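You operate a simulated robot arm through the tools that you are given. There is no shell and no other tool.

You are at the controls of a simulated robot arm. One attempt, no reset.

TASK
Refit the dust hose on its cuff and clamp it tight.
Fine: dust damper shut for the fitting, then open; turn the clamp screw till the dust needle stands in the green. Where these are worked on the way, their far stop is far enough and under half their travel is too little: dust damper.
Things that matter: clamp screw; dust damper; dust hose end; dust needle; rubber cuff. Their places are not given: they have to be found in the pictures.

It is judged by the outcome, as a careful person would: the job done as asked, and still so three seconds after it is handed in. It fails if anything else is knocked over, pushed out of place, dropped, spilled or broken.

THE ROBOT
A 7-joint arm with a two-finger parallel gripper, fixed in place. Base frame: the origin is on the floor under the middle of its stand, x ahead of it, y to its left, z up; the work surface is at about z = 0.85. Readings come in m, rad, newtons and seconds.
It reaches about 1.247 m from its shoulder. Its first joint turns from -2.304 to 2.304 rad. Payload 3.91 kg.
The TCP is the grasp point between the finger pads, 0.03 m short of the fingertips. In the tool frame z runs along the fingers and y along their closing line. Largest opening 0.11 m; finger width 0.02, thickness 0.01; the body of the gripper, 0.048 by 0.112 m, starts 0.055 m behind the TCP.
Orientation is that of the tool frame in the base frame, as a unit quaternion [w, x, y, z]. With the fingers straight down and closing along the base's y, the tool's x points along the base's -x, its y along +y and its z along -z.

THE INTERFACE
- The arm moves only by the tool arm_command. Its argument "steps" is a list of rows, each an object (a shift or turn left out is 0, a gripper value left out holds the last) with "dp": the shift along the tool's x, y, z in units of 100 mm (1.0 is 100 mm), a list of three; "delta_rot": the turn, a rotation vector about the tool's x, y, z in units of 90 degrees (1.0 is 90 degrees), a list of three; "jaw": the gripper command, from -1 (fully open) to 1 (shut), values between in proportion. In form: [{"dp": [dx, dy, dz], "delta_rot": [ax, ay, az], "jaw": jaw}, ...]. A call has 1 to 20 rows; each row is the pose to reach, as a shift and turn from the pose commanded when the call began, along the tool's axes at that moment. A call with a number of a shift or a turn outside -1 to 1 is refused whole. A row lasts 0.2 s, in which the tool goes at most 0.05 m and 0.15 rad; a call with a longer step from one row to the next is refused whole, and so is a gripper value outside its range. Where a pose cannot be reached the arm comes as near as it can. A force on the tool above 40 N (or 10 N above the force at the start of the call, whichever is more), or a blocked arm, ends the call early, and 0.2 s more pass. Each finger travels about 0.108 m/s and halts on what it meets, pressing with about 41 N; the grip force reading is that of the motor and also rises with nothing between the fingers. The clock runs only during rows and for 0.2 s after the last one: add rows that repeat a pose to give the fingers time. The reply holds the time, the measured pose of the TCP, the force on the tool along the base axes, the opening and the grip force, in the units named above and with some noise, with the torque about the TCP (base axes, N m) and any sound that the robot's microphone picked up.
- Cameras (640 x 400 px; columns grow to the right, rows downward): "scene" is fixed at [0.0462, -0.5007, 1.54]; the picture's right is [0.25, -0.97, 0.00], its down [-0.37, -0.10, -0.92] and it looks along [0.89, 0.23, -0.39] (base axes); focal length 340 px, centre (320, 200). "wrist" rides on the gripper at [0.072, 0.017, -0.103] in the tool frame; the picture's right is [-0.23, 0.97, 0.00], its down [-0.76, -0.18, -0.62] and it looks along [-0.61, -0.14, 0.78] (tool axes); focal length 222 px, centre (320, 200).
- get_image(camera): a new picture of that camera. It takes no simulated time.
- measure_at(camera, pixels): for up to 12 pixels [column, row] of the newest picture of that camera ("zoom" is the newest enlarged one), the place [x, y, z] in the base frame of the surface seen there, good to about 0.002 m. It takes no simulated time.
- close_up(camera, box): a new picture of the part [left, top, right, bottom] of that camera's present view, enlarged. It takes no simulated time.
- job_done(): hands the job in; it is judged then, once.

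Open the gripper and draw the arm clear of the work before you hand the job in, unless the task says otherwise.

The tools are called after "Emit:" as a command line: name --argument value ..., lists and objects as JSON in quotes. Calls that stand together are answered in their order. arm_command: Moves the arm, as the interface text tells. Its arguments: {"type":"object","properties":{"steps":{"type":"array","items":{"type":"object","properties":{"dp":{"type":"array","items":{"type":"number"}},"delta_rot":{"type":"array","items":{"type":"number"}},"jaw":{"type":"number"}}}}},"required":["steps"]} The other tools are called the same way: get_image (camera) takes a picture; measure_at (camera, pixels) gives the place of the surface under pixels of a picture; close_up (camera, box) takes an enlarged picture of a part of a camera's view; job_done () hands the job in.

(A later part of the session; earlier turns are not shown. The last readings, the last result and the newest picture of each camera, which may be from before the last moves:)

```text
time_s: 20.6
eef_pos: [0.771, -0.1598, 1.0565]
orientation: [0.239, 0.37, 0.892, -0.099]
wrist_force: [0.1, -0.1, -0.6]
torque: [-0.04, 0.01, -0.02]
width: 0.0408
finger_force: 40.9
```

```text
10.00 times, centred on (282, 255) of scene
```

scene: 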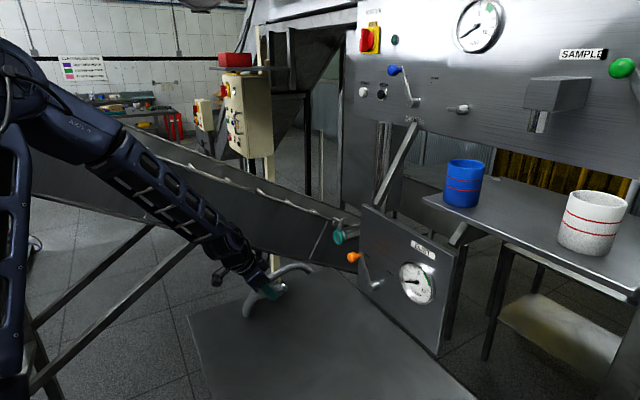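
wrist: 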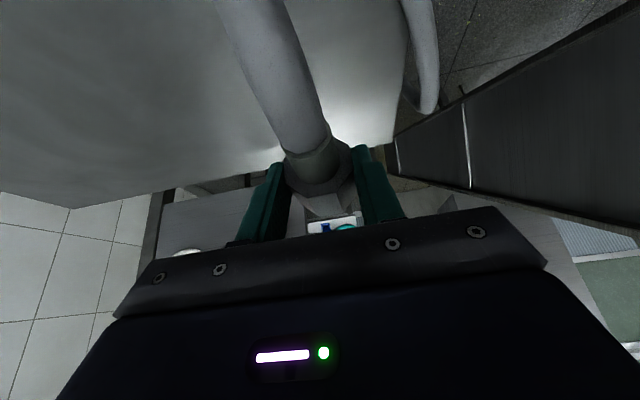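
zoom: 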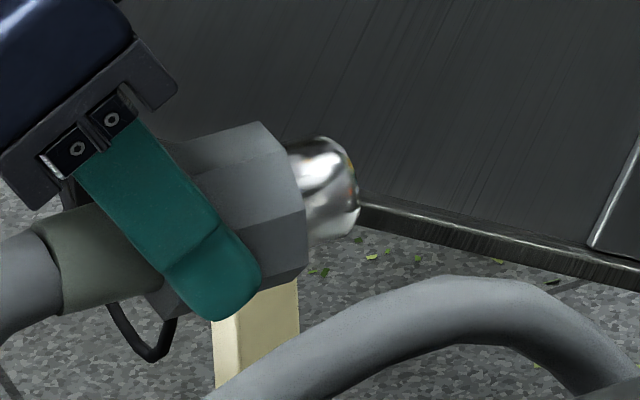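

Height of the hose-end axis is about 1.040, so it needs +2 mm, and lateral −3 mm. I move forward along the cuff axis in two stages, stopping short of the cuff.

Emit:
arm_command --steps '[{"dp": [-0.2, -0.02, 0.1], "jaw": 1}, {"dp": [-0.4, -0.03, 0.21]}, {"dp": [-0.6, -0.03, 0.32]}, {"dp": [-0.8, -0.03, 0.44]}, {"dp": [-0.8, -0.03, 0.44]}]'

Emit:
get_image --camera "wrist"

Emit:
close_up --camera "scene" --box '[264, 190, 392, 270]'

```text
time_s: 21.8
eef_pos: [0.8341, -0.2277, 1.0577]
orientation: [0.24, 0.37, 0.892, -0.099]
wrist_force: [0.3, -0.2, -1.7]
torque: [0.01, 0.01, -0.01]
width: 0.041
finger_force: 41.4
```

```text
taken
```

wrist: 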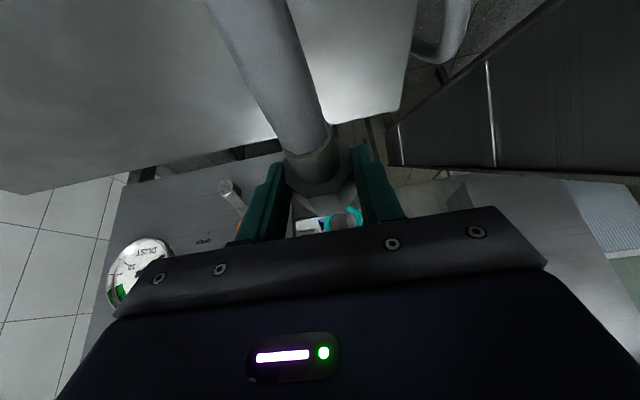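

```text
5.00 times, centred on (328, 230) of scene
```

zoom: 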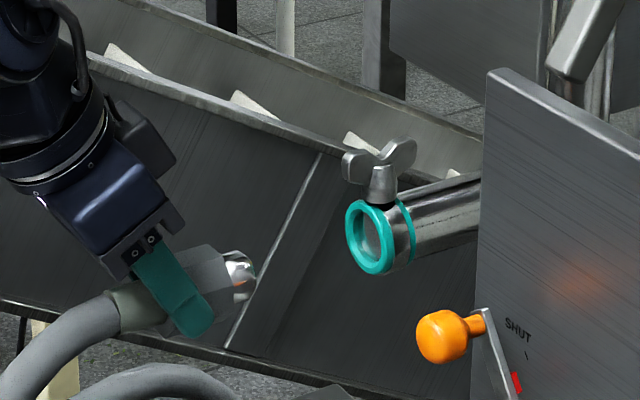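

Now at u=0.4288. I'll zoom in on the tip to check whether it's pitched relative to the cuff axis.

Emit:
close_up --camera "scene" --box '[280, 228, 328, 258]'

Emit:
measure_at --camera "zoom" --pixels '[[330, 180], [370, 190], [350, 230], [390, 240], [300, 200], [260, 180], [300, 260], [250, 230], [330, 150], [360, 280], [220, 200], [380, 210]]'

```text
13.33 times, centred on (304, 243) of scene
```

zoom: 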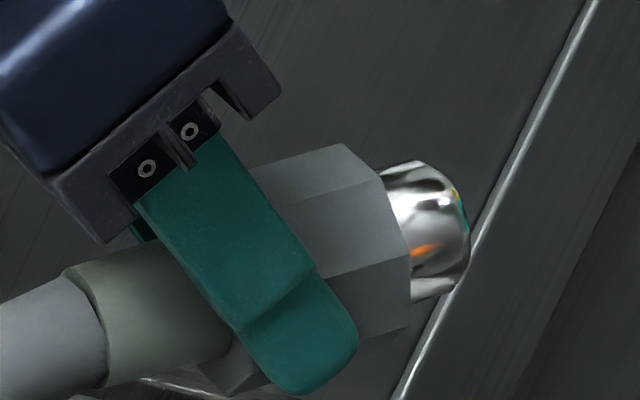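

```text
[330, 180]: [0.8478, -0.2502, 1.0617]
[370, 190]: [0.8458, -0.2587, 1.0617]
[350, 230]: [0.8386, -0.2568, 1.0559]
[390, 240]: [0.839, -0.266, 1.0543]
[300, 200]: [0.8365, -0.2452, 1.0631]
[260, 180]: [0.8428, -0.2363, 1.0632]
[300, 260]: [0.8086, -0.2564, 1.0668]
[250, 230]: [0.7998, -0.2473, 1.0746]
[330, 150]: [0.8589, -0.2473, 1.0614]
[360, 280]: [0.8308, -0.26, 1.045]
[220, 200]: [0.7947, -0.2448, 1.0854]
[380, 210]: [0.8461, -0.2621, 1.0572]
```

The hex's top flat sits at z≈1.062, so the axis is at z≈1.042 as wanted. Measuring the tip itself and the cuff again from the same camera for a relative check.

Emit:
measure_at --camera "zoom" --pixels '[[410, 175], [430, 175], [450, 190], [420, 210], [440, 230], [460, 230], [420, 250], [440, 260], [430, 285], [455, 275], [400, 190], [445, 205]]'

Emit:
close_up --camera "scene" --box '[326, 215, 374, 245]'

Emit:
measure_at --camera "zoom" --pixels '[[120, 180], [90, 230], [100, 300], [150, 370], [190, 370], [205, 300], [195, 240], [160, 190], [130, 340], [85, 260], [150, 280], [210, 330]]'

```text
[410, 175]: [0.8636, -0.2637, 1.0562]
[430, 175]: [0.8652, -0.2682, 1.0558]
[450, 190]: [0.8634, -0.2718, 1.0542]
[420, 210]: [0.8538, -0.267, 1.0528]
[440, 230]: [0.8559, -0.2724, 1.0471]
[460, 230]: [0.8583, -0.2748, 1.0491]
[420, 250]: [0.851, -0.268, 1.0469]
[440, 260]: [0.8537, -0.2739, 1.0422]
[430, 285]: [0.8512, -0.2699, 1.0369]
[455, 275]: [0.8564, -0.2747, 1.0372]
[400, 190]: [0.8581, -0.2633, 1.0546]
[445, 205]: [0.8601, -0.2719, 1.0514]
```

```text
13.33 times, centred on (350, 230) of scene
```

zoom: 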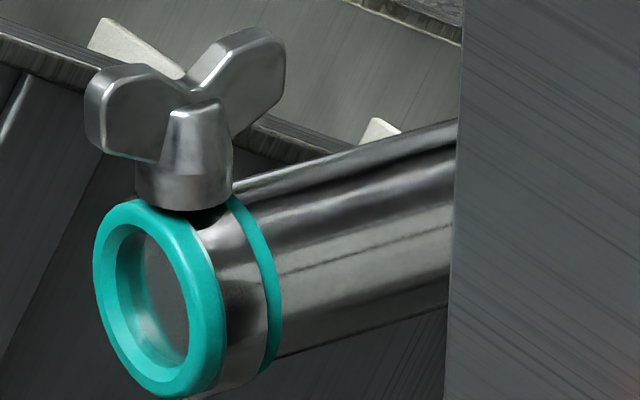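

```text
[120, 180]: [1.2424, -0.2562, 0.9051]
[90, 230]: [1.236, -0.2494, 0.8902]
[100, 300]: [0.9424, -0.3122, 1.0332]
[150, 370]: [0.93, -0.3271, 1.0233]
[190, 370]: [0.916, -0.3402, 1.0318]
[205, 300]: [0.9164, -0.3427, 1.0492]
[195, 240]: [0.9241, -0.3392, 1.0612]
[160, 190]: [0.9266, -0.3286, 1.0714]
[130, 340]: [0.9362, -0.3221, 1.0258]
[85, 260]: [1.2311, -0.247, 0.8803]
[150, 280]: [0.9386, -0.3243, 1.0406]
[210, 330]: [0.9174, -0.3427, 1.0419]
```

Circle fits put the tip within about 1–1.5 mm of the cuff centre (tip slightly low). I advance 70 mm along the axis with a 1 mm rise, leaving ~13 mm to the cuff.

Emit:
arm_command --steps '[{"dp": [-0.15, 0.0, 0.08], "jaw": 1}, {"dp": [-0.3, 0.0, 0.165]}, {"dp": [-0.45, 0.0, 0.25]}, {"dp": [-0.611, 0.0, 0.341]}, {"dp": [-0.611, 0.0, 0.341]}]'

Emit:
get_image --camera "wrist"

Emit:
close_up --camera "scene" --box '[304, 205, 368, 245]'

```text
time_s: 23.0
eef_pos: [0.882, -0.2774, 1.0601]
orientation: [0.239, 0.37, 0.892, -0.1]
wrist_force: [0.5, -0.4, -0.7]
torque: [-0.01, -0.02, 0.0]
width: 0.041
finger_force: 41.2
```

```text
taken
```

wrist: 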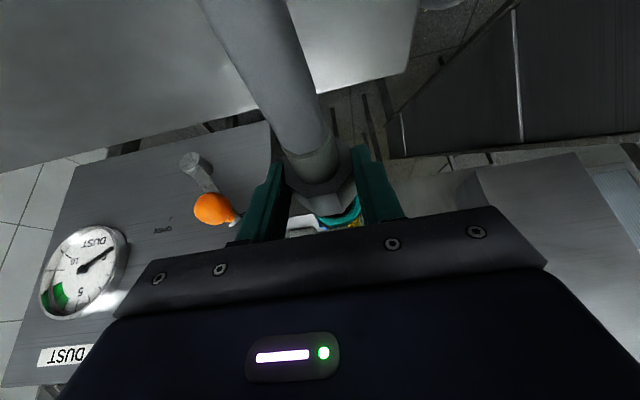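

```text
10.00 times, centred on (336, 225) of scene
```

zoom: 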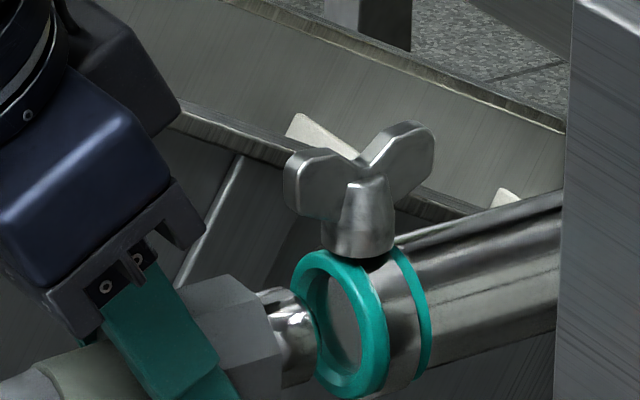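

About 13 mm to go. I'll zoom in on the tip and the cuff mouth to verify alignment before insertion.

Emit:
close_up --camera "scene" --box '[324, 225, 356, 248]'

Emit:
measure_at --camera "zoom" --pixels '[[80, 130], [100, 150], [110, 180], [100, 220], [90, 260], [110, 290], [70, 150], [70, 250], [200, 380], [250, 350], [280, 250], [220, 130]]'

```text
16.00 times, centred on (340, 236) of scene
```

zoom: 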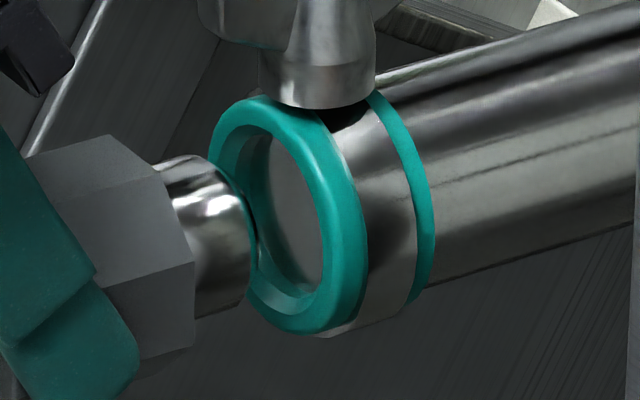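

```text
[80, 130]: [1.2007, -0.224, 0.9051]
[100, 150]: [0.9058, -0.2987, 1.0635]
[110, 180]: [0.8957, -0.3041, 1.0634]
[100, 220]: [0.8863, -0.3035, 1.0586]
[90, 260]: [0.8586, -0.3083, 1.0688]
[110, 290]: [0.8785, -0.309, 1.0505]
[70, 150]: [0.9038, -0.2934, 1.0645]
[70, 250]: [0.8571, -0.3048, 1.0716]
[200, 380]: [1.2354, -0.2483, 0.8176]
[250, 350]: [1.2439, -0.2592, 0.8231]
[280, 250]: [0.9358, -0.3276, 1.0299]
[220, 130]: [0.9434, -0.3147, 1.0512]
```

The scene zoom shows the tip's axis running straight into the cuff centre. I'll check the wrist zoom too for lateral alignment.

Emit:
close_up --camera "wrist" --box '[256, 140, 400, 240]'

```text
4.00 times, centred on (328, 190) of wrist
```

zoom: 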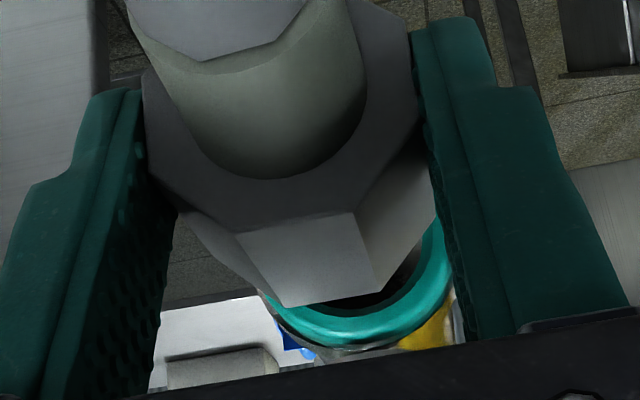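

The teal ring is visible under the hex; I'll measure ring and hex points here to compute the lateral offset.

Emit:
measure_at --camera "zoom" --pixels '[[285, 312], [320, 325], [350, 330], [390, 320], [420, 300], [440, 265], [310, 250], [390, 210], [220, 240], [350, 290], [265, 295], [435, 240]]'

```text
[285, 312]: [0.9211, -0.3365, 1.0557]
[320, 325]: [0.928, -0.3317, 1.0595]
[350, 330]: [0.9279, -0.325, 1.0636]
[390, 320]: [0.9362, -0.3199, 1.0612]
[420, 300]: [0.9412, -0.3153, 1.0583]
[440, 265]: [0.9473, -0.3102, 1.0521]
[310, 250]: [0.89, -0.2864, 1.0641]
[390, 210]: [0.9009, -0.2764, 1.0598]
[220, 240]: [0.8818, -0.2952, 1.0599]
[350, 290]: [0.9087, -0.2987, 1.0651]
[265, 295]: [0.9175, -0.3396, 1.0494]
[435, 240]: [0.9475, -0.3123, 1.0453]
```

Relative offset from the wrist view is du≈+1 mm, dz≈−1 mm. I correct that and advance 20 mm slowly into the cuff mouth.

Emit:
arm_command --steps '[{"dp": [-0.04, 0.01, 0.03], "jaw": 1}, {"dp": [-0.08, 0.01, 0.06]}, {"dp": [-0.12, 0.01, 0.08]}, {"dp": [-0.168, 0.01, 0.109]}, {"dp": [-0.168, 0.01, 0.109]}]'

Emit:
close_up --camera "scene" --box '[324, 225, 356, 248]'

Emit:
close_up --camera "wrist" --box '[256, 140, 400, 240]'

```text
time_s: 24.2
eef_pos: [0.897, -0.2916, 1.058]
orientation: [0.239, 0.369, 0.893, -0.099]
wrist_force: [3.5, 5.2, -6.8]
torque: [0.32, 0.22, 0.27]
width: 0.0406
finger_force: 40.8
```

```text
16.00 times, centred on (340, 236) of scene
```

zoom: 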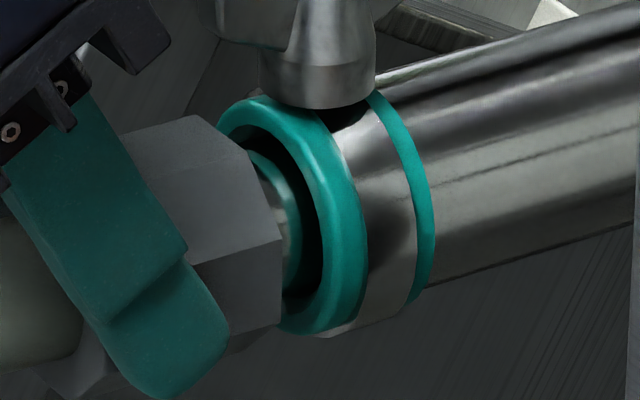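

```text
4.00 times, centred on (328, 190) of wrist
```

zoom: 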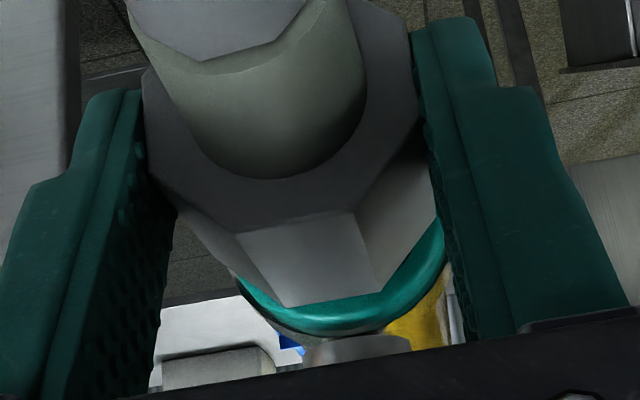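

The tip is entering (about 6 N sideways: +u and down). I comply with that by 1 mm each way and advance gently further.

Emit:
arm_command --steps '[{"dp": [0.005, 0.01, 0.0087], "jaw": 1}, {"dp": [-0.016, 0.012, 0.02]}, {"dp": [-0.038, 0.012, 0.034]}, {"dp": [-0.038, 0.012, 0.034]}]'

Emit:
close_up --camera "scene" --box '[324, 225, 356, 248]'

```text
time_s: 25.2
eef_pos: [0.9026, -0.2925, 1.0571]
orientation: [0.239, 0.369, 0.893, -0.099]
wrist_force: [-0.4, 0.0, -1.5]
torque: [0.01, 0.01, 0.03]
width: 0.0411
finger_force: 41.1
```

```text
16.00 times, centred on (340, 236) of scene
```

zoom: 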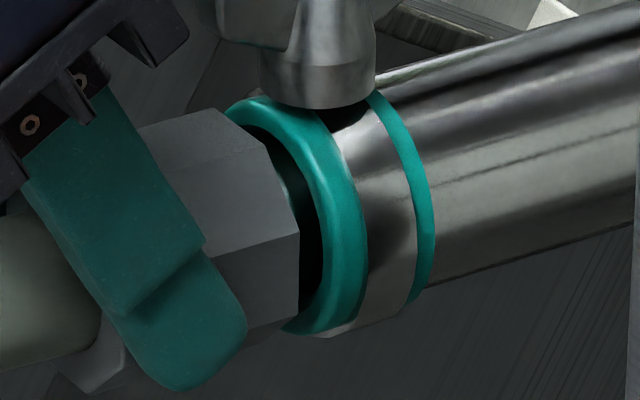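

Side forces vanished, so the tip is centred in the cuff. Continue pushing in another 12 mm until it seats.

Emit:
arm_command --steps '[{"dp": [-0.026, 0, 0.015], "jaw": 1}, {"dp": [-0.052, 0, 0.03]}, {"dp": [-0.078, 0, 0.045]}, {"dp": [-0.104, 0, 0.06]}, {"dp": [-0.104, 0, 0.06]}]'

Emit:
close_up --camera "scene" --box '[324, 225, 356, 248]'

Emit:
get_image --camera "scene"

```text
time_s: 26.0
eef_pos: [0.9062, -0.2964, 1.0574]
orientation: [0.237, 0.369, 0.893, -0.098]
wrist_force: [-19.8, 6.4, 12.5]
torque: [-0.29, -0.1, -0.12]
width: 0.0409
finger_force: 40.5
heard: snap
stopped in row 3: the force on the tool passed its limit at 48 N (the readings are from after the stop); the commanded pose is now the measured one
```

```text
16.00 times, centred on (340, 236) of scene
```

zoom: 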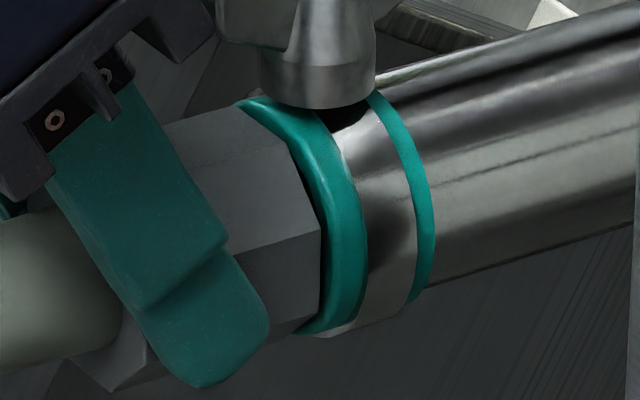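

```text
taken
```

scene: 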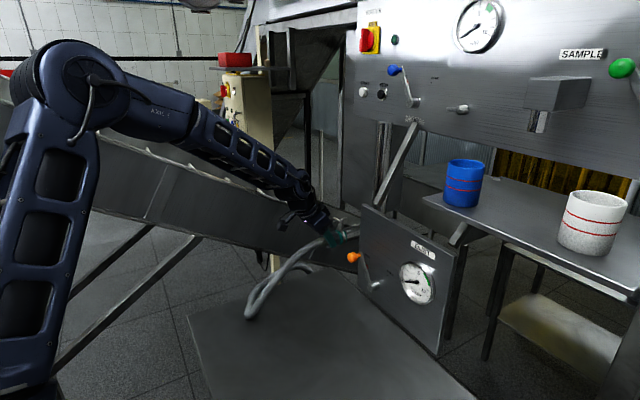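

A "snap" was heard and the hex now sits flush against the cuff: the hose end has seated. I open the jaw a little and check it stays.

Emit:
arm_command --steps '[{"dp": [0, 0, 0], "jaw": 0.1}, {"dp": [0, 0, 0], "jaw": -0.1}, {"dp": [0, 0, 0], "jaw": -0.2}, {"dp": [0, 0, 0], "jaw": -0.2}]'

Emit:
close_up --camera "scene" --box '[304, 205, 368, 245]'

Emit:
get_image --camera "wrist"

```text
time_s: 27.0
eef_pos: [0.9054, -0.2957, 1.0562]
orientation: [0.237, 0.37, 0.893, -0.099]
wrist_force: [0.0, -0.3, -0.7]
torque: [0.0, 0.01, 0.0]
width: 0.0659
finger_force: 0.0
```

```text
10.00 times, centred on (336, 225) of scene
```

zoom: 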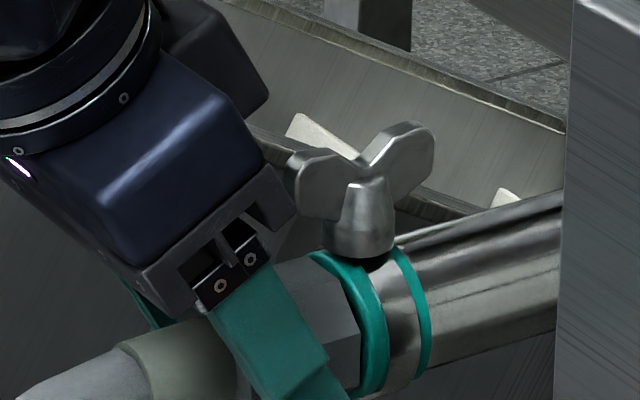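

```text
taken
```

wrist: 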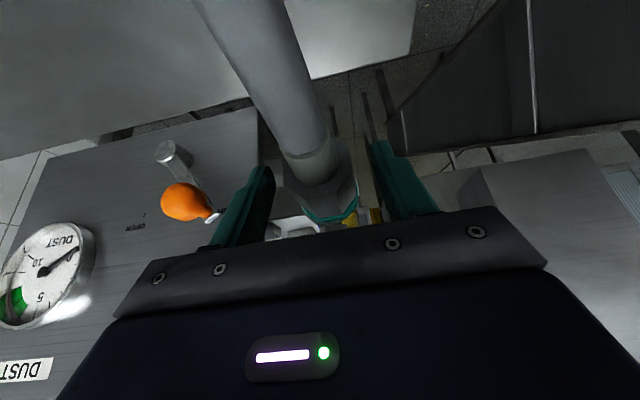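

The hose end stays seated with no load. I withdraw the gripper back along its axis, clear of the hose and wing screw.

Emit:
arm_command --steps '[{"dp": [0, 0, -0.2], "jaw": -0.2}, {"dp": [0, 0, -0.45]}, {"dp": [0, 0, -0.7]}, {"dp": [0, 0, -1.0]}, {"dp": [0, 0, -1.0]}]'

Emit:
get_image --camera "wrist"

Emit:
get_image --camera "scene"

```text
time_s: 28.2
eef_pos: [0.872, -0.2626, 1.1438]
orientation: [0.237, 0.37, 0.893, -0.099]
wrist_force: [0.3, -1.0, 0.0]
torque: [-0.02, 0.0, -0.02]
width: 0.066
finger_force: 0.1
```

```text
taken
```

wrist: 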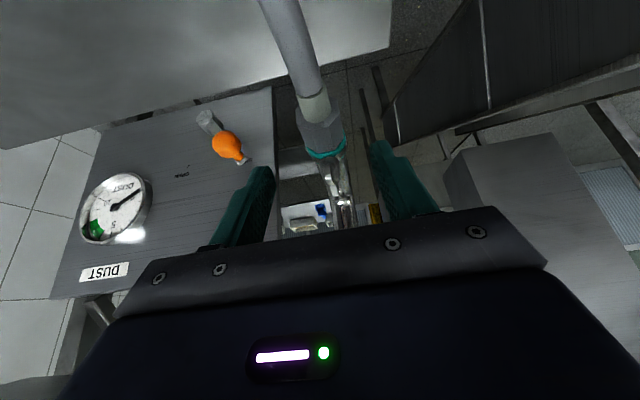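

```text
taken
```

scene: 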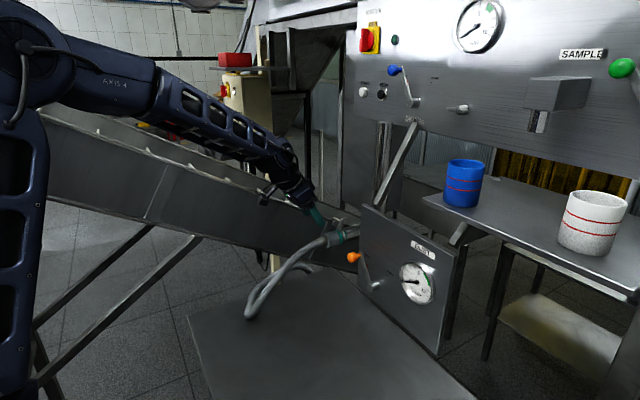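

The hose is fitted at wrist (322,135) and clear of the gripper. While here, I zoom in on the clamp screw and the knob from the wrist camera to measure them.

Emit:
close_up --camera "wrist" --box '[280, 120, 376, 210]'

Emit:
close_up --camera "wrist" --box '[176, 95, 272, 155]'

Emit:
measure_at --camera "zoom" --pixels '[[340, 320], [320, 290], [370, 350], [200, 170], [260, 200], [430, 430]]'

```text
4.44 times, centred on (328, 165) of wrist
```

zoom: 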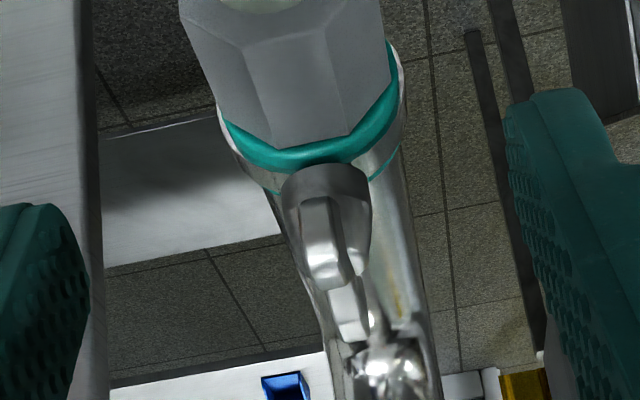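

```text
6.67 times, centred on (224, 125) of wrist
```

zoom: 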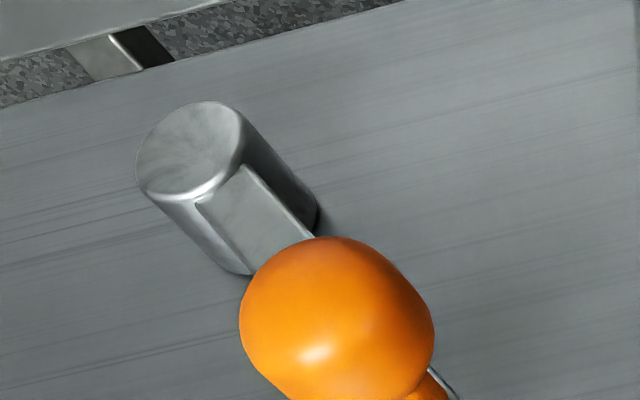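

```text
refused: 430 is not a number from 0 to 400
```

Measuring the knob (335,320) and hub face (190,150) in this zoom.

Emit:
measure_at --camera "zoom" --pixels '[[335, 320], [260, 310], [420, 320], [340, 250], [330, 380], [190, 150], [230, 130], [150, 170]]'

Emit:
close_up --camera "wrist" --box '[280, 130, 376, 190]'

Emit:
measure_at --camera "zoom" --pixels '[[320, 200], [330, 260], [290, 230], [365, 230], [310, 330], [340, 350], [320, 290], [340, 200], [325, 375], [350, 300], [260, 160], [400, 120]]'

```text
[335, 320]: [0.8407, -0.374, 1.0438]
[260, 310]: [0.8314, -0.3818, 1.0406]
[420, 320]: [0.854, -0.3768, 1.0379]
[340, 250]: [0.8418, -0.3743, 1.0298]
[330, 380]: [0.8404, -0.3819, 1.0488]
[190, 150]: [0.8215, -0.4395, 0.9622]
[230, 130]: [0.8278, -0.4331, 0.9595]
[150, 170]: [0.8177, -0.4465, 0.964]
```

```text
6.67 times, centred on (328, 160) of wrist
```

zoom: 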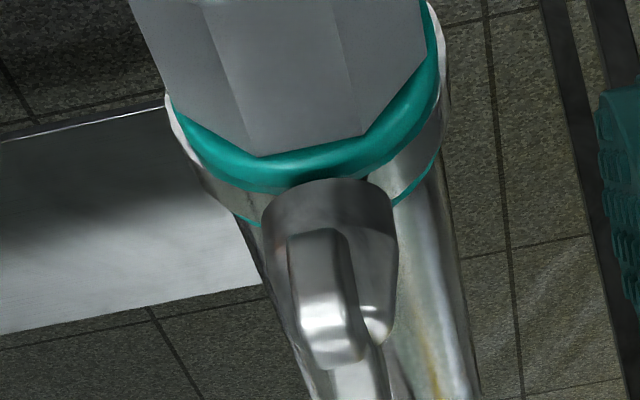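

```text
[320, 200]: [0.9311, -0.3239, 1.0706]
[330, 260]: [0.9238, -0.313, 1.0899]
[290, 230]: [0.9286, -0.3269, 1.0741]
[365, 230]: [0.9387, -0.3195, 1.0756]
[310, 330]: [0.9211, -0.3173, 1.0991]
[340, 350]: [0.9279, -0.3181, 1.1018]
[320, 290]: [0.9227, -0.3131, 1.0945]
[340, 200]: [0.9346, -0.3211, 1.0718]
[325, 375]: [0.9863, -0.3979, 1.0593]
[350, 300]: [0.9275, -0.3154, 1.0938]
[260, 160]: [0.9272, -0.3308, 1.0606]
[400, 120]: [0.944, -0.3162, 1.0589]
```

Knob is at about u=0.323, z=1.035 (shut) and the screw axis at about a=0.897, u=0.4305 with wings spanning along the cuff axis. Following the order given, I open the damper now: first shift sideways above the knob.

Emit:
arm_command --steps '[{"dp": [0, -0.25, 0], "jaw": -0.15}, {"dp": [0, -0.5, 0]}, {"dp": [-0.01, -0.75, 0.05]}, {"dp": [-0.02, -0.98, 0.1]}, {"dp": [-0.03, -0.98, 0.2]}]'

Emit:
get_image --camera "wrist"

```text
time_s: 29.4
eef_pos: [0.8117, -0.3403, 1.1264]
orientation: [0.237, 0.37, 0.893, -0.099]
wrist_force: [1.6, 0.2, 0.7]
torque: [0.02, -0.01, 0.0]
width: 0.0633
finger_force: 0.1
```

```text
taken
```

wrist: 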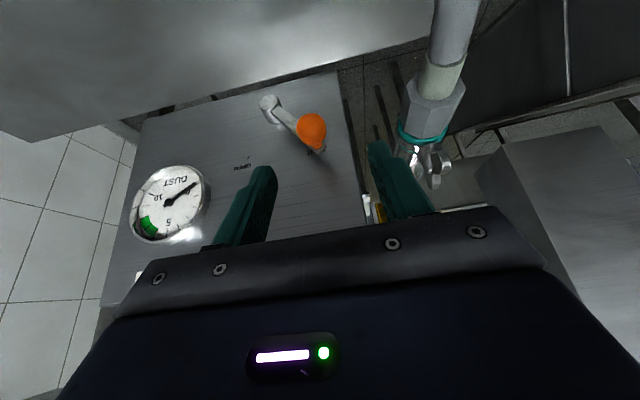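

The knob is between the finger lines; I descend along the tool axis to straddle it (91 mm, shifting −10 mm sideways).

Emit:
arm_command --steps '[{"dp": [-0.005, -0.06, 0.2], "jaw": -0.15}, {"dp": [-0.01, -0.104, 0.45]}, {"dp": [-0.014, -0.104, 0.7]}, {"dp": [-0.014, -0.104, 0.91]}, {"dp": [-0.014, -0.104, 0.91]}]'

Emit:
get_image --camera "wrist"

```text
time_s: 30.6
eef_pos: [0.8378, -0.3824, 1.0484]
orientation: [0.237, 0.369, 0.893, -0.099]
wrist_force: [-0.3, -0.6, -0.2]
torque: [0.0, 0.02, 0.0]
width: 0.0633
finger_force: 0.0
```

```text
taken
```

wrist: 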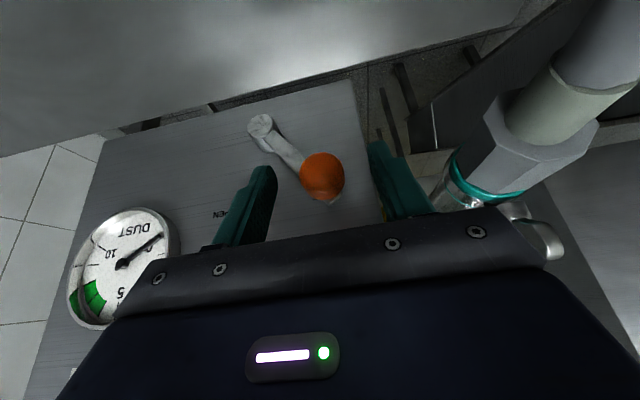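

The fingers straddle the knob again with no contact. I narrow the gap and sweep the lever back along its arc toward OPEN.

Emit:
arm_command --steps '[{"dp": [0, 0, 0], "jaw": 0.2}, {"dp": [0, 0, 0], "jaw": 0.2}, {"dp": [-0.026, -0.12, -0.044]}, {"dp": [-0.053, -0.252, -0.092]}, {"dp": [-0.073, -0.371, -0.126]}, {"dp": [-0.084, -0.495, -0.145]}, {"dp": [-0.086, -0.62, -0.148]}, {"dp": [-0.079, -0.745, -0.137]}, {"dp": [-0.064, -0.867, -0.111]}, {"dp": [-0.04, -0.984, -0.07]}]'

Emit:
arm_command --steps '[{"dp": [0.015, -0.05, 0.03]}, {"dp": [0.03, -0.1, 0.055]}, {"dp": [0.045, -0.15, 0.08]}, {"dp": [0.055, -0.19, 0.1]}, {"dp": [0.055, -0.19, 0.1]}]'

Emit:
get_image --camera "wrist"

Emit:
close_up --camera "scene" --box '[340, 220, 452, 300]'

```text
time_s: 32.8
eef_pos: [0.7674, -0.4498, 1.0569]
orientation: [0.236, 0.37, 0.893, -0.098]
wrist_force: [-1.1, -0.3, -0.2]
torque: [-0.01, 0.04, -0.01]
width: 0.0439
finger_force: 0.1
```

```text
time_s: 34.0
eef_pos: [0.7552, -0.4633, 1.0456]
orientation: [0.237, 0.369, 0.893, -0.099]
wrist_force: [6.5, 9.1, 5.6]
torque: [0.15, -0.19, 0.1]
width: 0.0495
finger_force: 5.0
```

```text
taken
```

wrist: 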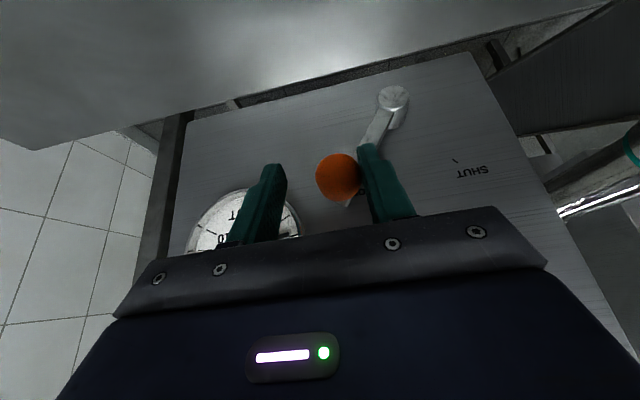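

```text
5.00 times, centred on (396, 260) of scene
```

zoom: 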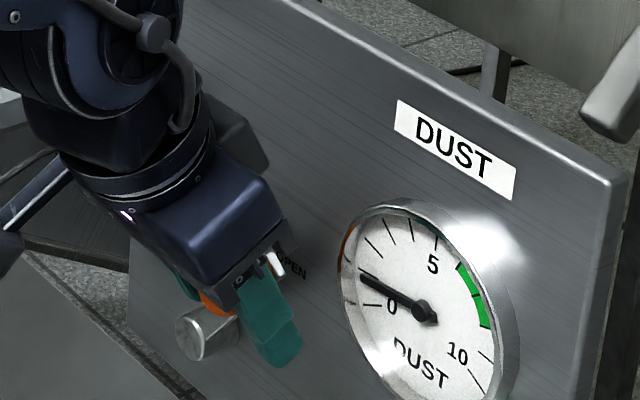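

There's ~12 N against the stop with the lever at OPEN, and the needle has risen to about 1, so the needle responds with the damper open. I back off the knob and withdraw.

Emit:
arm_command --steps '[{"dp": [0, 0.1, 0], "jaw": 0.0}, {"dp": [0, 0.12, 0], "jaw": -0.15}, {"dp": [0, 0.12, -0.3], "jaw": -0.15}, {"dp": [0, 0.12, -0.6]}, {"dp": [0, 0.12, -0.9]}, {"dp": [0, 0.12, -1.0]}]'

Emit:
get_image --camera "wrist"

Emit:
close_up --camera "scene" --box '[340, 220, 452, 300]'

```text
time_s: 35.4
eef_pos: [0.7274, -0.4203, 1.1323]
orientation: [0.236, 0.37, 0.893, -0.099]
wrist_force: [-0.4, 0.7, 0.1]
torque: [0.0, 0.0, 0.01]
width: 0.0634
finger_force: 0.1
```

```text
taken
```

wrist: 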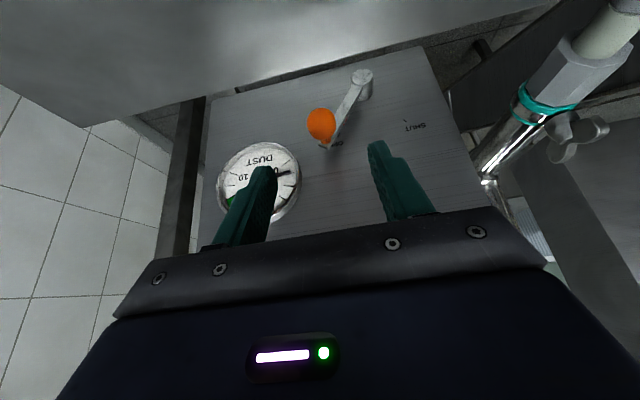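

```text
5.00 times, centred on (396, 260) of scene
```

zoom: 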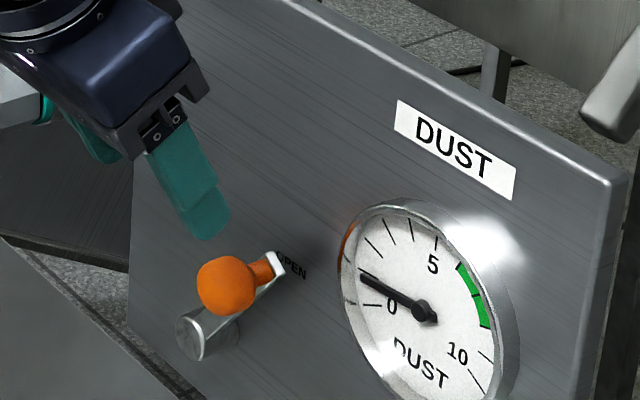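

The damper stands at OPEN and is free of the gripper. I rise and travel across toward above the clamp screw, then straighten the tool to vertical.

Emit:
arm_command --steps '[{"dp": [-0.12, 0.2, -0.25], "jaw": -0.15}, {"dp": [-0.25, 0.4, -0.5]}, {"dp": [-0.37, 0.6, -0.75]}, {"dp": [-0.5, 0.8, -1.0]}]'

Emit:
arm_command --steps '[{"dp": [0, 0.25, 0], "delta_rot": [0, 0.0833, 0]}, {"dp": [0, 0.5, 0], "delta_rot": [0, 0.1667, 0]}, {"dp": [0, 0.75, 0], "delta_rot": [0, 0.25, 0]}, {"dp": [0, 1.0, 0], "delta_rot": [0, 0.3333, 0]}, {"dp": [0, 1.0, 0], "delta_rot": [0, 0.3333, 0]}]'

Emit:
get_image --camera "wrist"

Emit:
get_image --camera "scene"

```text
time_s: 36.4
eef_pos: [0.778, -0.3578, 1.2467]
orientation: [0.235, 0.371, 0.893, -0.099]
wrist_force: [-0.7, -0.6, -0.4]
torque: [0.01, -0.01, 0.0]
width: 0.0633
finger_force: 0.1
```

```text
time_s: 37.6
eef_pos: [0.8493, -0.2872, 1.2431]
orientation: [-0.003, 0.383, 0.924, 0.001]
wrist_force: [-0.4, 0.2, 0.5]
torque: [-0.02, -0.01, 0.0]
width: 0.0633
finger_force: 0.1
```

```text
taken
```

wrist: 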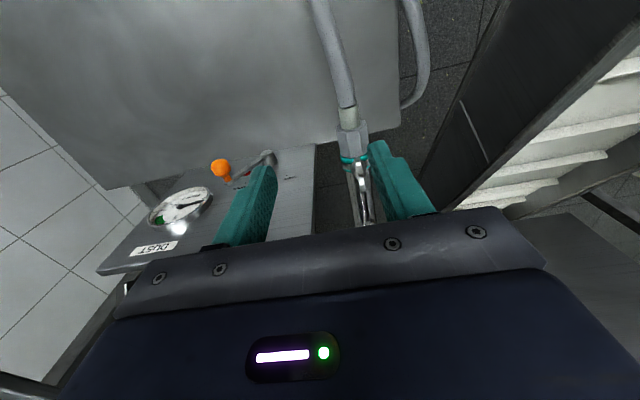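

```text
taken
```

scene: 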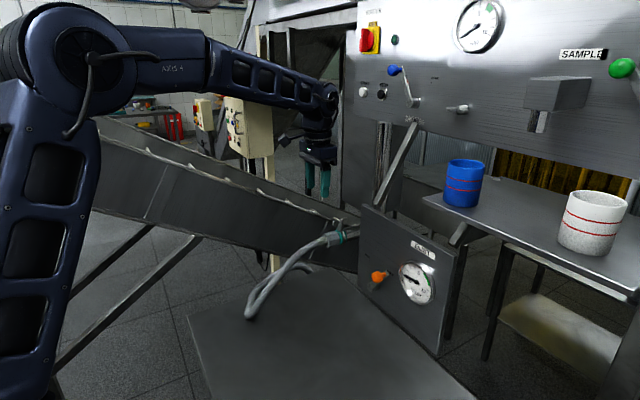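

Now vertical at (a=0.804, u=0.398, z=1.243). I shift 33 mm sideways to line up with the screw and then measure it from above.

Emit:
arm_command --steps '[{"dp": [-0.1, 0.17, 0]}, {"dp": [-0.2, 0.33, 0]}, {"dp": [-0.2, 0.33, 0]}]'

Emit:
close_up --camera "wrist" --box '[280, 130, 376, 190]'

Emit:
get_image --camera "wrist"

```text
time_s: 38.4
eef_pos: [0.8876, -0.2801, 1.2436]
orientation: [-0.004, 0.382, 0.924, 0.0]
wrist_force: [-0.8, -0.1, -0.1]
torque: [0.01, 0.01, -0.05]
width: 0.0631
finger_force: 0.0
```

```text
6.67 times, centred on (328, 160) of wrist
```

zoom: 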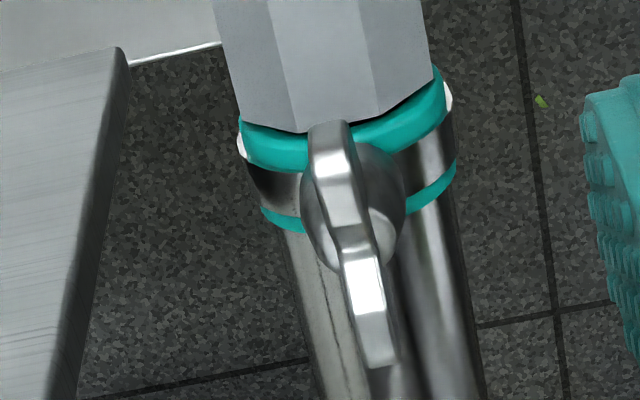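

```text
taken
```

wrist: 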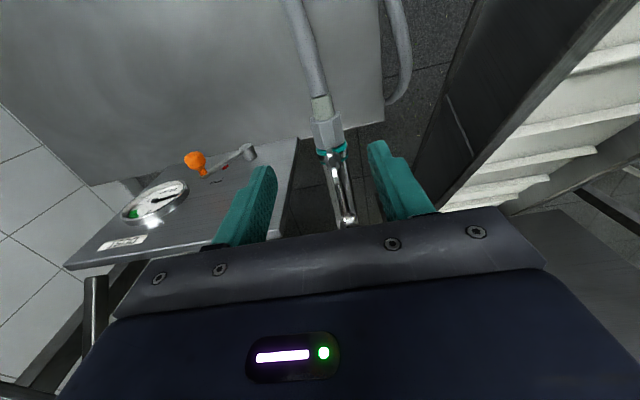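

The zoom shows both wings: front from (328,125) to (345,215), rear from (355,255) to (380,362). Measuring points on them.

Emit:
measure_at --camera "zoom" --pixels '[[330, 135], [332, 160], [342, 200], [345, 225], [362, 280], [372, 320], [380, 355], [395, 190], [308, 220], [385, 250], [360, 355], [348, 150]]'

```text
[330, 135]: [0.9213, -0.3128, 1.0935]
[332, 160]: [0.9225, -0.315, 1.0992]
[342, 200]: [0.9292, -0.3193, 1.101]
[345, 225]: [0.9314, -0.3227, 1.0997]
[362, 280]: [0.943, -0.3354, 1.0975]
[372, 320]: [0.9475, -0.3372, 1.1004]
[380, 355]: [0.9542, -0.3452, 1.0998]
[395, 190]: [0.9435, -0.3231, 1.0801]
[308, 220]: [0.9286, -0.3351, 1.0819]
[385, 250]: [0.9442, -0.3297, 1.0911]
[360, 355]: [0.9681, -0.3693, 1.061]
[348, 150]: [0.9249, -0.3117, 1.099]
```

Wings lie exactly along the cuff axis, from a=0.873 to 0.920 at u=0.4305, top z≈1.101; screw axis at about (a=0.896, u=0.430). I move over it and come down halfway.

Emit:
arm_command --steps '[{"dp": [-0.25, 0.0, 0.0], "jaw": -0.15}, {"dp": [-0.5, 0.005, 0.1]}, {"dp": [-0.703, 0.005, 0.3]}, {"dp": [-0.703, 0.005, 0.6]}, {"dp": [-0.703, 0.005, 0.75]}, {"dp": [-0.703, 0.005, 0.75]}]'

Emit:
get_image --camera "wrist"

Emit:
get_image --camera "scene"

```text
time_s: 39.8
eef_pos: [0.9362, -0.3277, 1.1664]
orientation: [-0.003, 0.383, 0.924, 0.001]
wrist_force: [-0.1, 0.5, 0.1]
torque: [0.04, 0.02, -0.01]
width: 0.0632
finger_force: 0.2
```

```text
taken
```

wrist: 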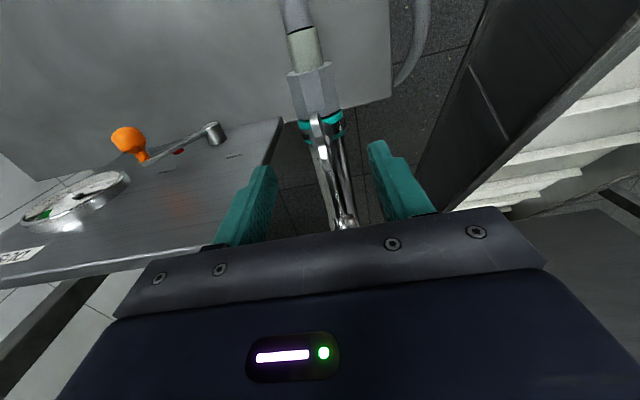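

```text
taken
```

scene: 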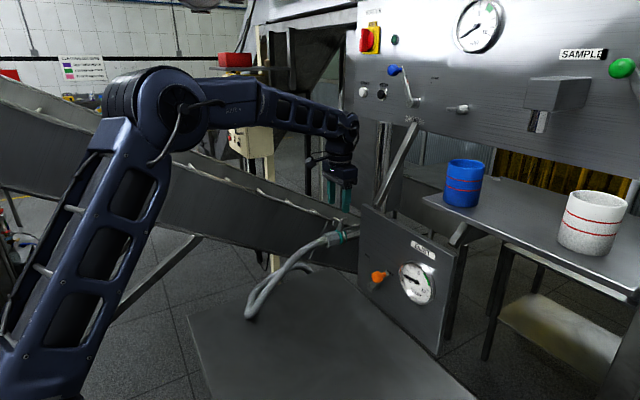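

Now over the screw at (a=0.894, u=0.430). I descend 48 mm so the fingertips reach z≈1.088 beside the wings.

Emit:
arm_command --steps '[{"dp": [-0.015, 0, 0.12], "jaw": -0.15}, {"dp": [-0.02, 0, 0.24]}, {"dp": [-0.02, 0, 0.36]}, {"dp": [-0.02, 0, 0.47]}, {"dp": [-0.02, 0, 0.47]}]'

Emit:
get_image --camera "wrist"

Emit:
close_up --camera "scene" --box '[304, 185, 384, 235]'

```text
time_s: 41.0
eef_pos: [0.9374, -0.3294, 1.121]
orientation: [-0.003, 0.383, 0.924, 0.001]
wrist_force: [0.0, -1.3, -1.0]
torque: [0.03, 0.0, 0.01]
width: 0.0634
finger_force: 0.0
```

```text
taken
```

wrist: 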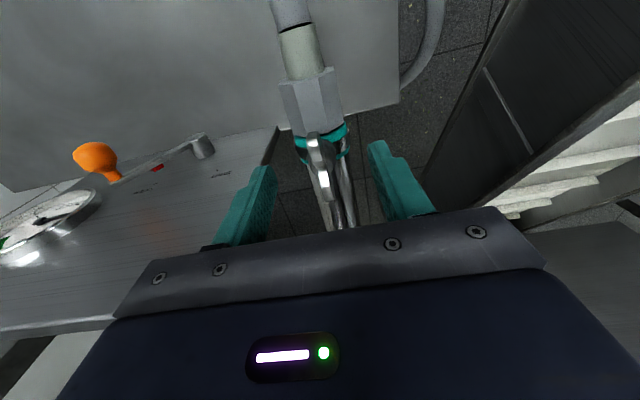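

```text
8.00 times, centred on (344, 210) of scene
```

zoom: 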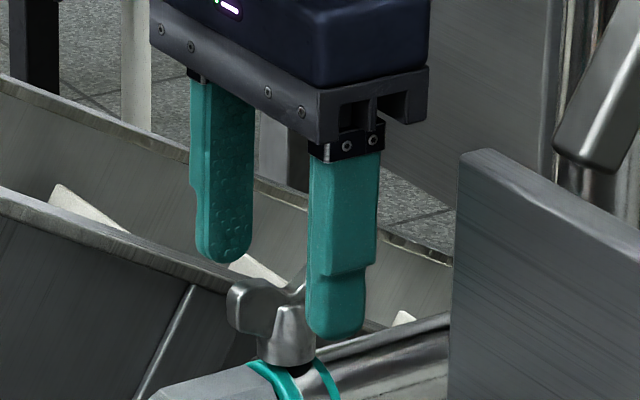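

The fingers straddle the wings symmetrically. I lower 2 mm more and close on them.

Emit:
arm_command --steps '[{"dp": [0, 0, 0.025], "jaw": 0.4}, {"dp": [0, 0, 0.025], "jaw": 0.7}, {"dp": [0, 0, 0.025], "jaw": 1}, {"dp": [0, 0, 0.025], "jaw": 1}, {"dp": [0, 0, 0.025], "jaw": 1}]'

Emit:
get_image --camera "wrist"

Emit:
close_up --camera "scene" --box '[304, 185, 384, 235]'

Emit:
close_up --camera "scene" --box '[388, 250, 452, 310]'

```text
time_s: 42.2
eef_pos: [0.9378, -0.3282, 1.1197]
orientation: [-0.003, 0.383, 0.924, 0.001]
wrist_force: [5.2, 3.4, -0.2]
torque: [0.03, -0.32, 0.05]
width: 0.0083
finger_force: 44.8
```

```text
taken
```

wrist: 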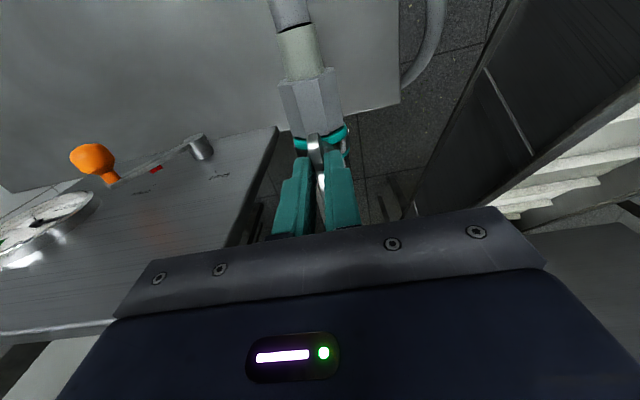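

```text
8.00 times, centred on (344, 210) of scene
```

zoom: 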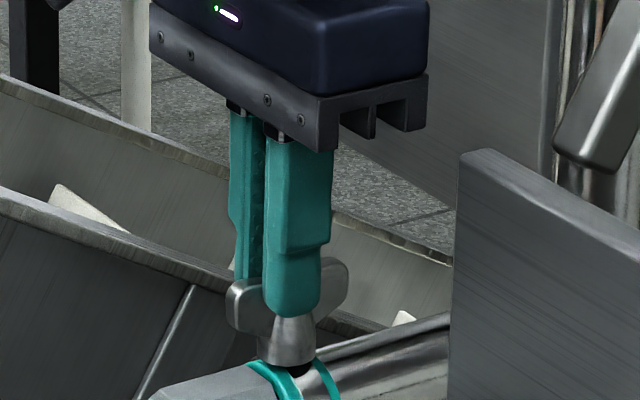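

```text
6.67 times, centred on (420, 280) of scene
```

zoom: 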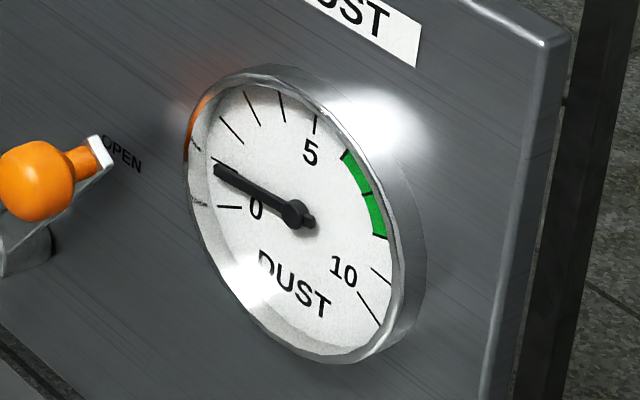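

The pads hold the wings at 8.3 mm width; the needle stands at about 1 with green from about 6 to 8. I turn the screw 30° clockwise (from above), with a 1 mm side correction, and watch the needle.

Emit:
arm_command --steps '[{"dp": [0, 0.008, 0], "delta_rot": [0, 0, 0.0], "jaw": 1}, {"dp": [0, 0.008, 0], "delta_rot": [0, 0, 0.067]}, {"dp": [0, 0.008, 0], "delta_rot": [0, 0, 0.133]}, {"dp": [0, 0.008, 0], "delta_rot": [0, 0, 0.2]}, {"dp": [0, 0.008, 0], "delta_rot": [0, 0, 0.267]}, {"dp": [0, 0.008, 0], "delta_rot": [0, 0, 0.333]}, {"dp": [0, 0.008, 0], "delta_rot": [0, 0, 0.333]}]'

Emit:
close_up --camera "scene" --box '[304, 185, 384, 235]'

Emit:
close_up --camera "scene" --box '[388, 250, 452, 310]'

```text
time_s: 43.8
eef_pos: [0.9393, -0.3275, 1.1175]
orientation: [-0.002, 0.608, 0.794, -0.001]
wrist_force: [22.4, 7.3, 4.7]
torque: [0.38, -0.68, 0.1]
width: 0.0079
finger_force: 44.9
```

```text
8.00 times, centred on (344, 210) of scene
```

zoom: 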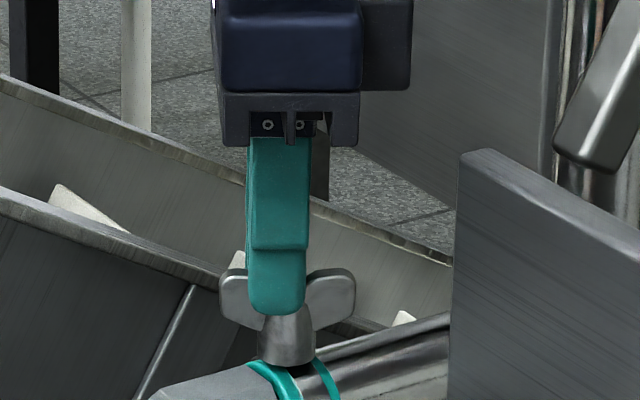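

```text
6.67 times, centred on (420, 280) of scene
```

zoom: 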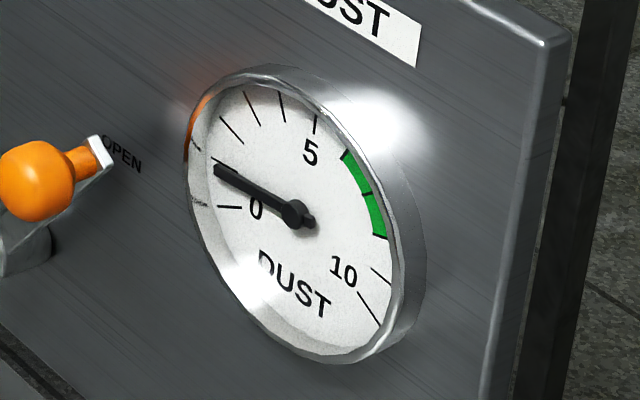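

The wings turned with the tool (scene zoom shows them spread at (220–355,300)), but the needle hardly changed, and there is a 23 N side force along the closing line. I'll look at the gauge much closer before turning on.

Emit:
close_up --camera "scene" --box '[400, 260, 436, 305]'

Emit:
arm_command --steps '[{"dp": [0, 0.01, 0], "jaw": 1}, {"dp": [0, 0.02, 0]}, {"dp": [0, 0.02, 0]}]'

Emit:
close_up --camera "scene" --box '[400, 260, 436, 305]'

```text
8.89 times, centred on (418, 282) of scene
```

zoom: 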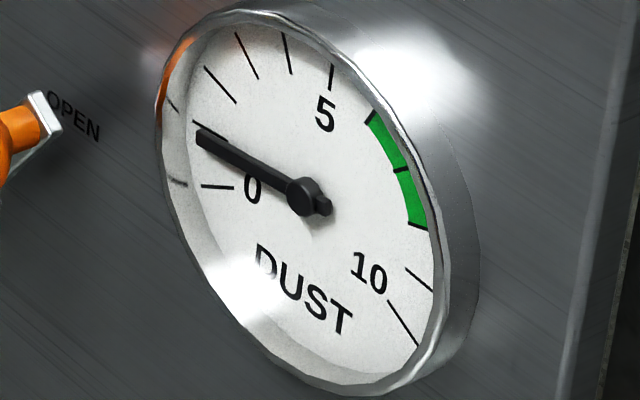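

```text
time_s: 44.6
eef_pos: [0.9398, -0.3266, 1.1188]
orientation: [-0.004, 0.608, 0.794, -0.001]
wrist_force: [-6.4, 17.1, 5.8]
torque: [0.18, -0.21, 0.02]
width: 0.0079
finger_force: 44.8
```

```text
8.89 times, centred on (418, 282) of scene
```

zoom: 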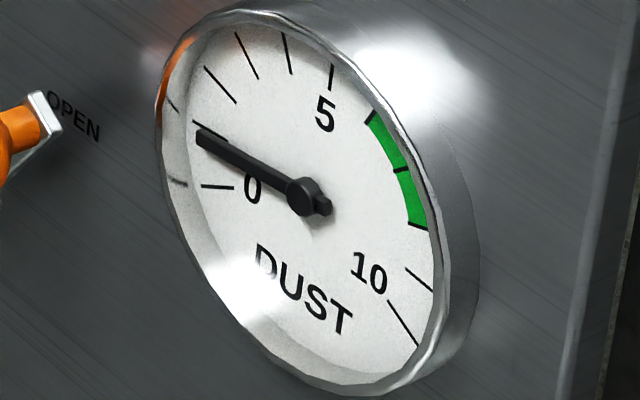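

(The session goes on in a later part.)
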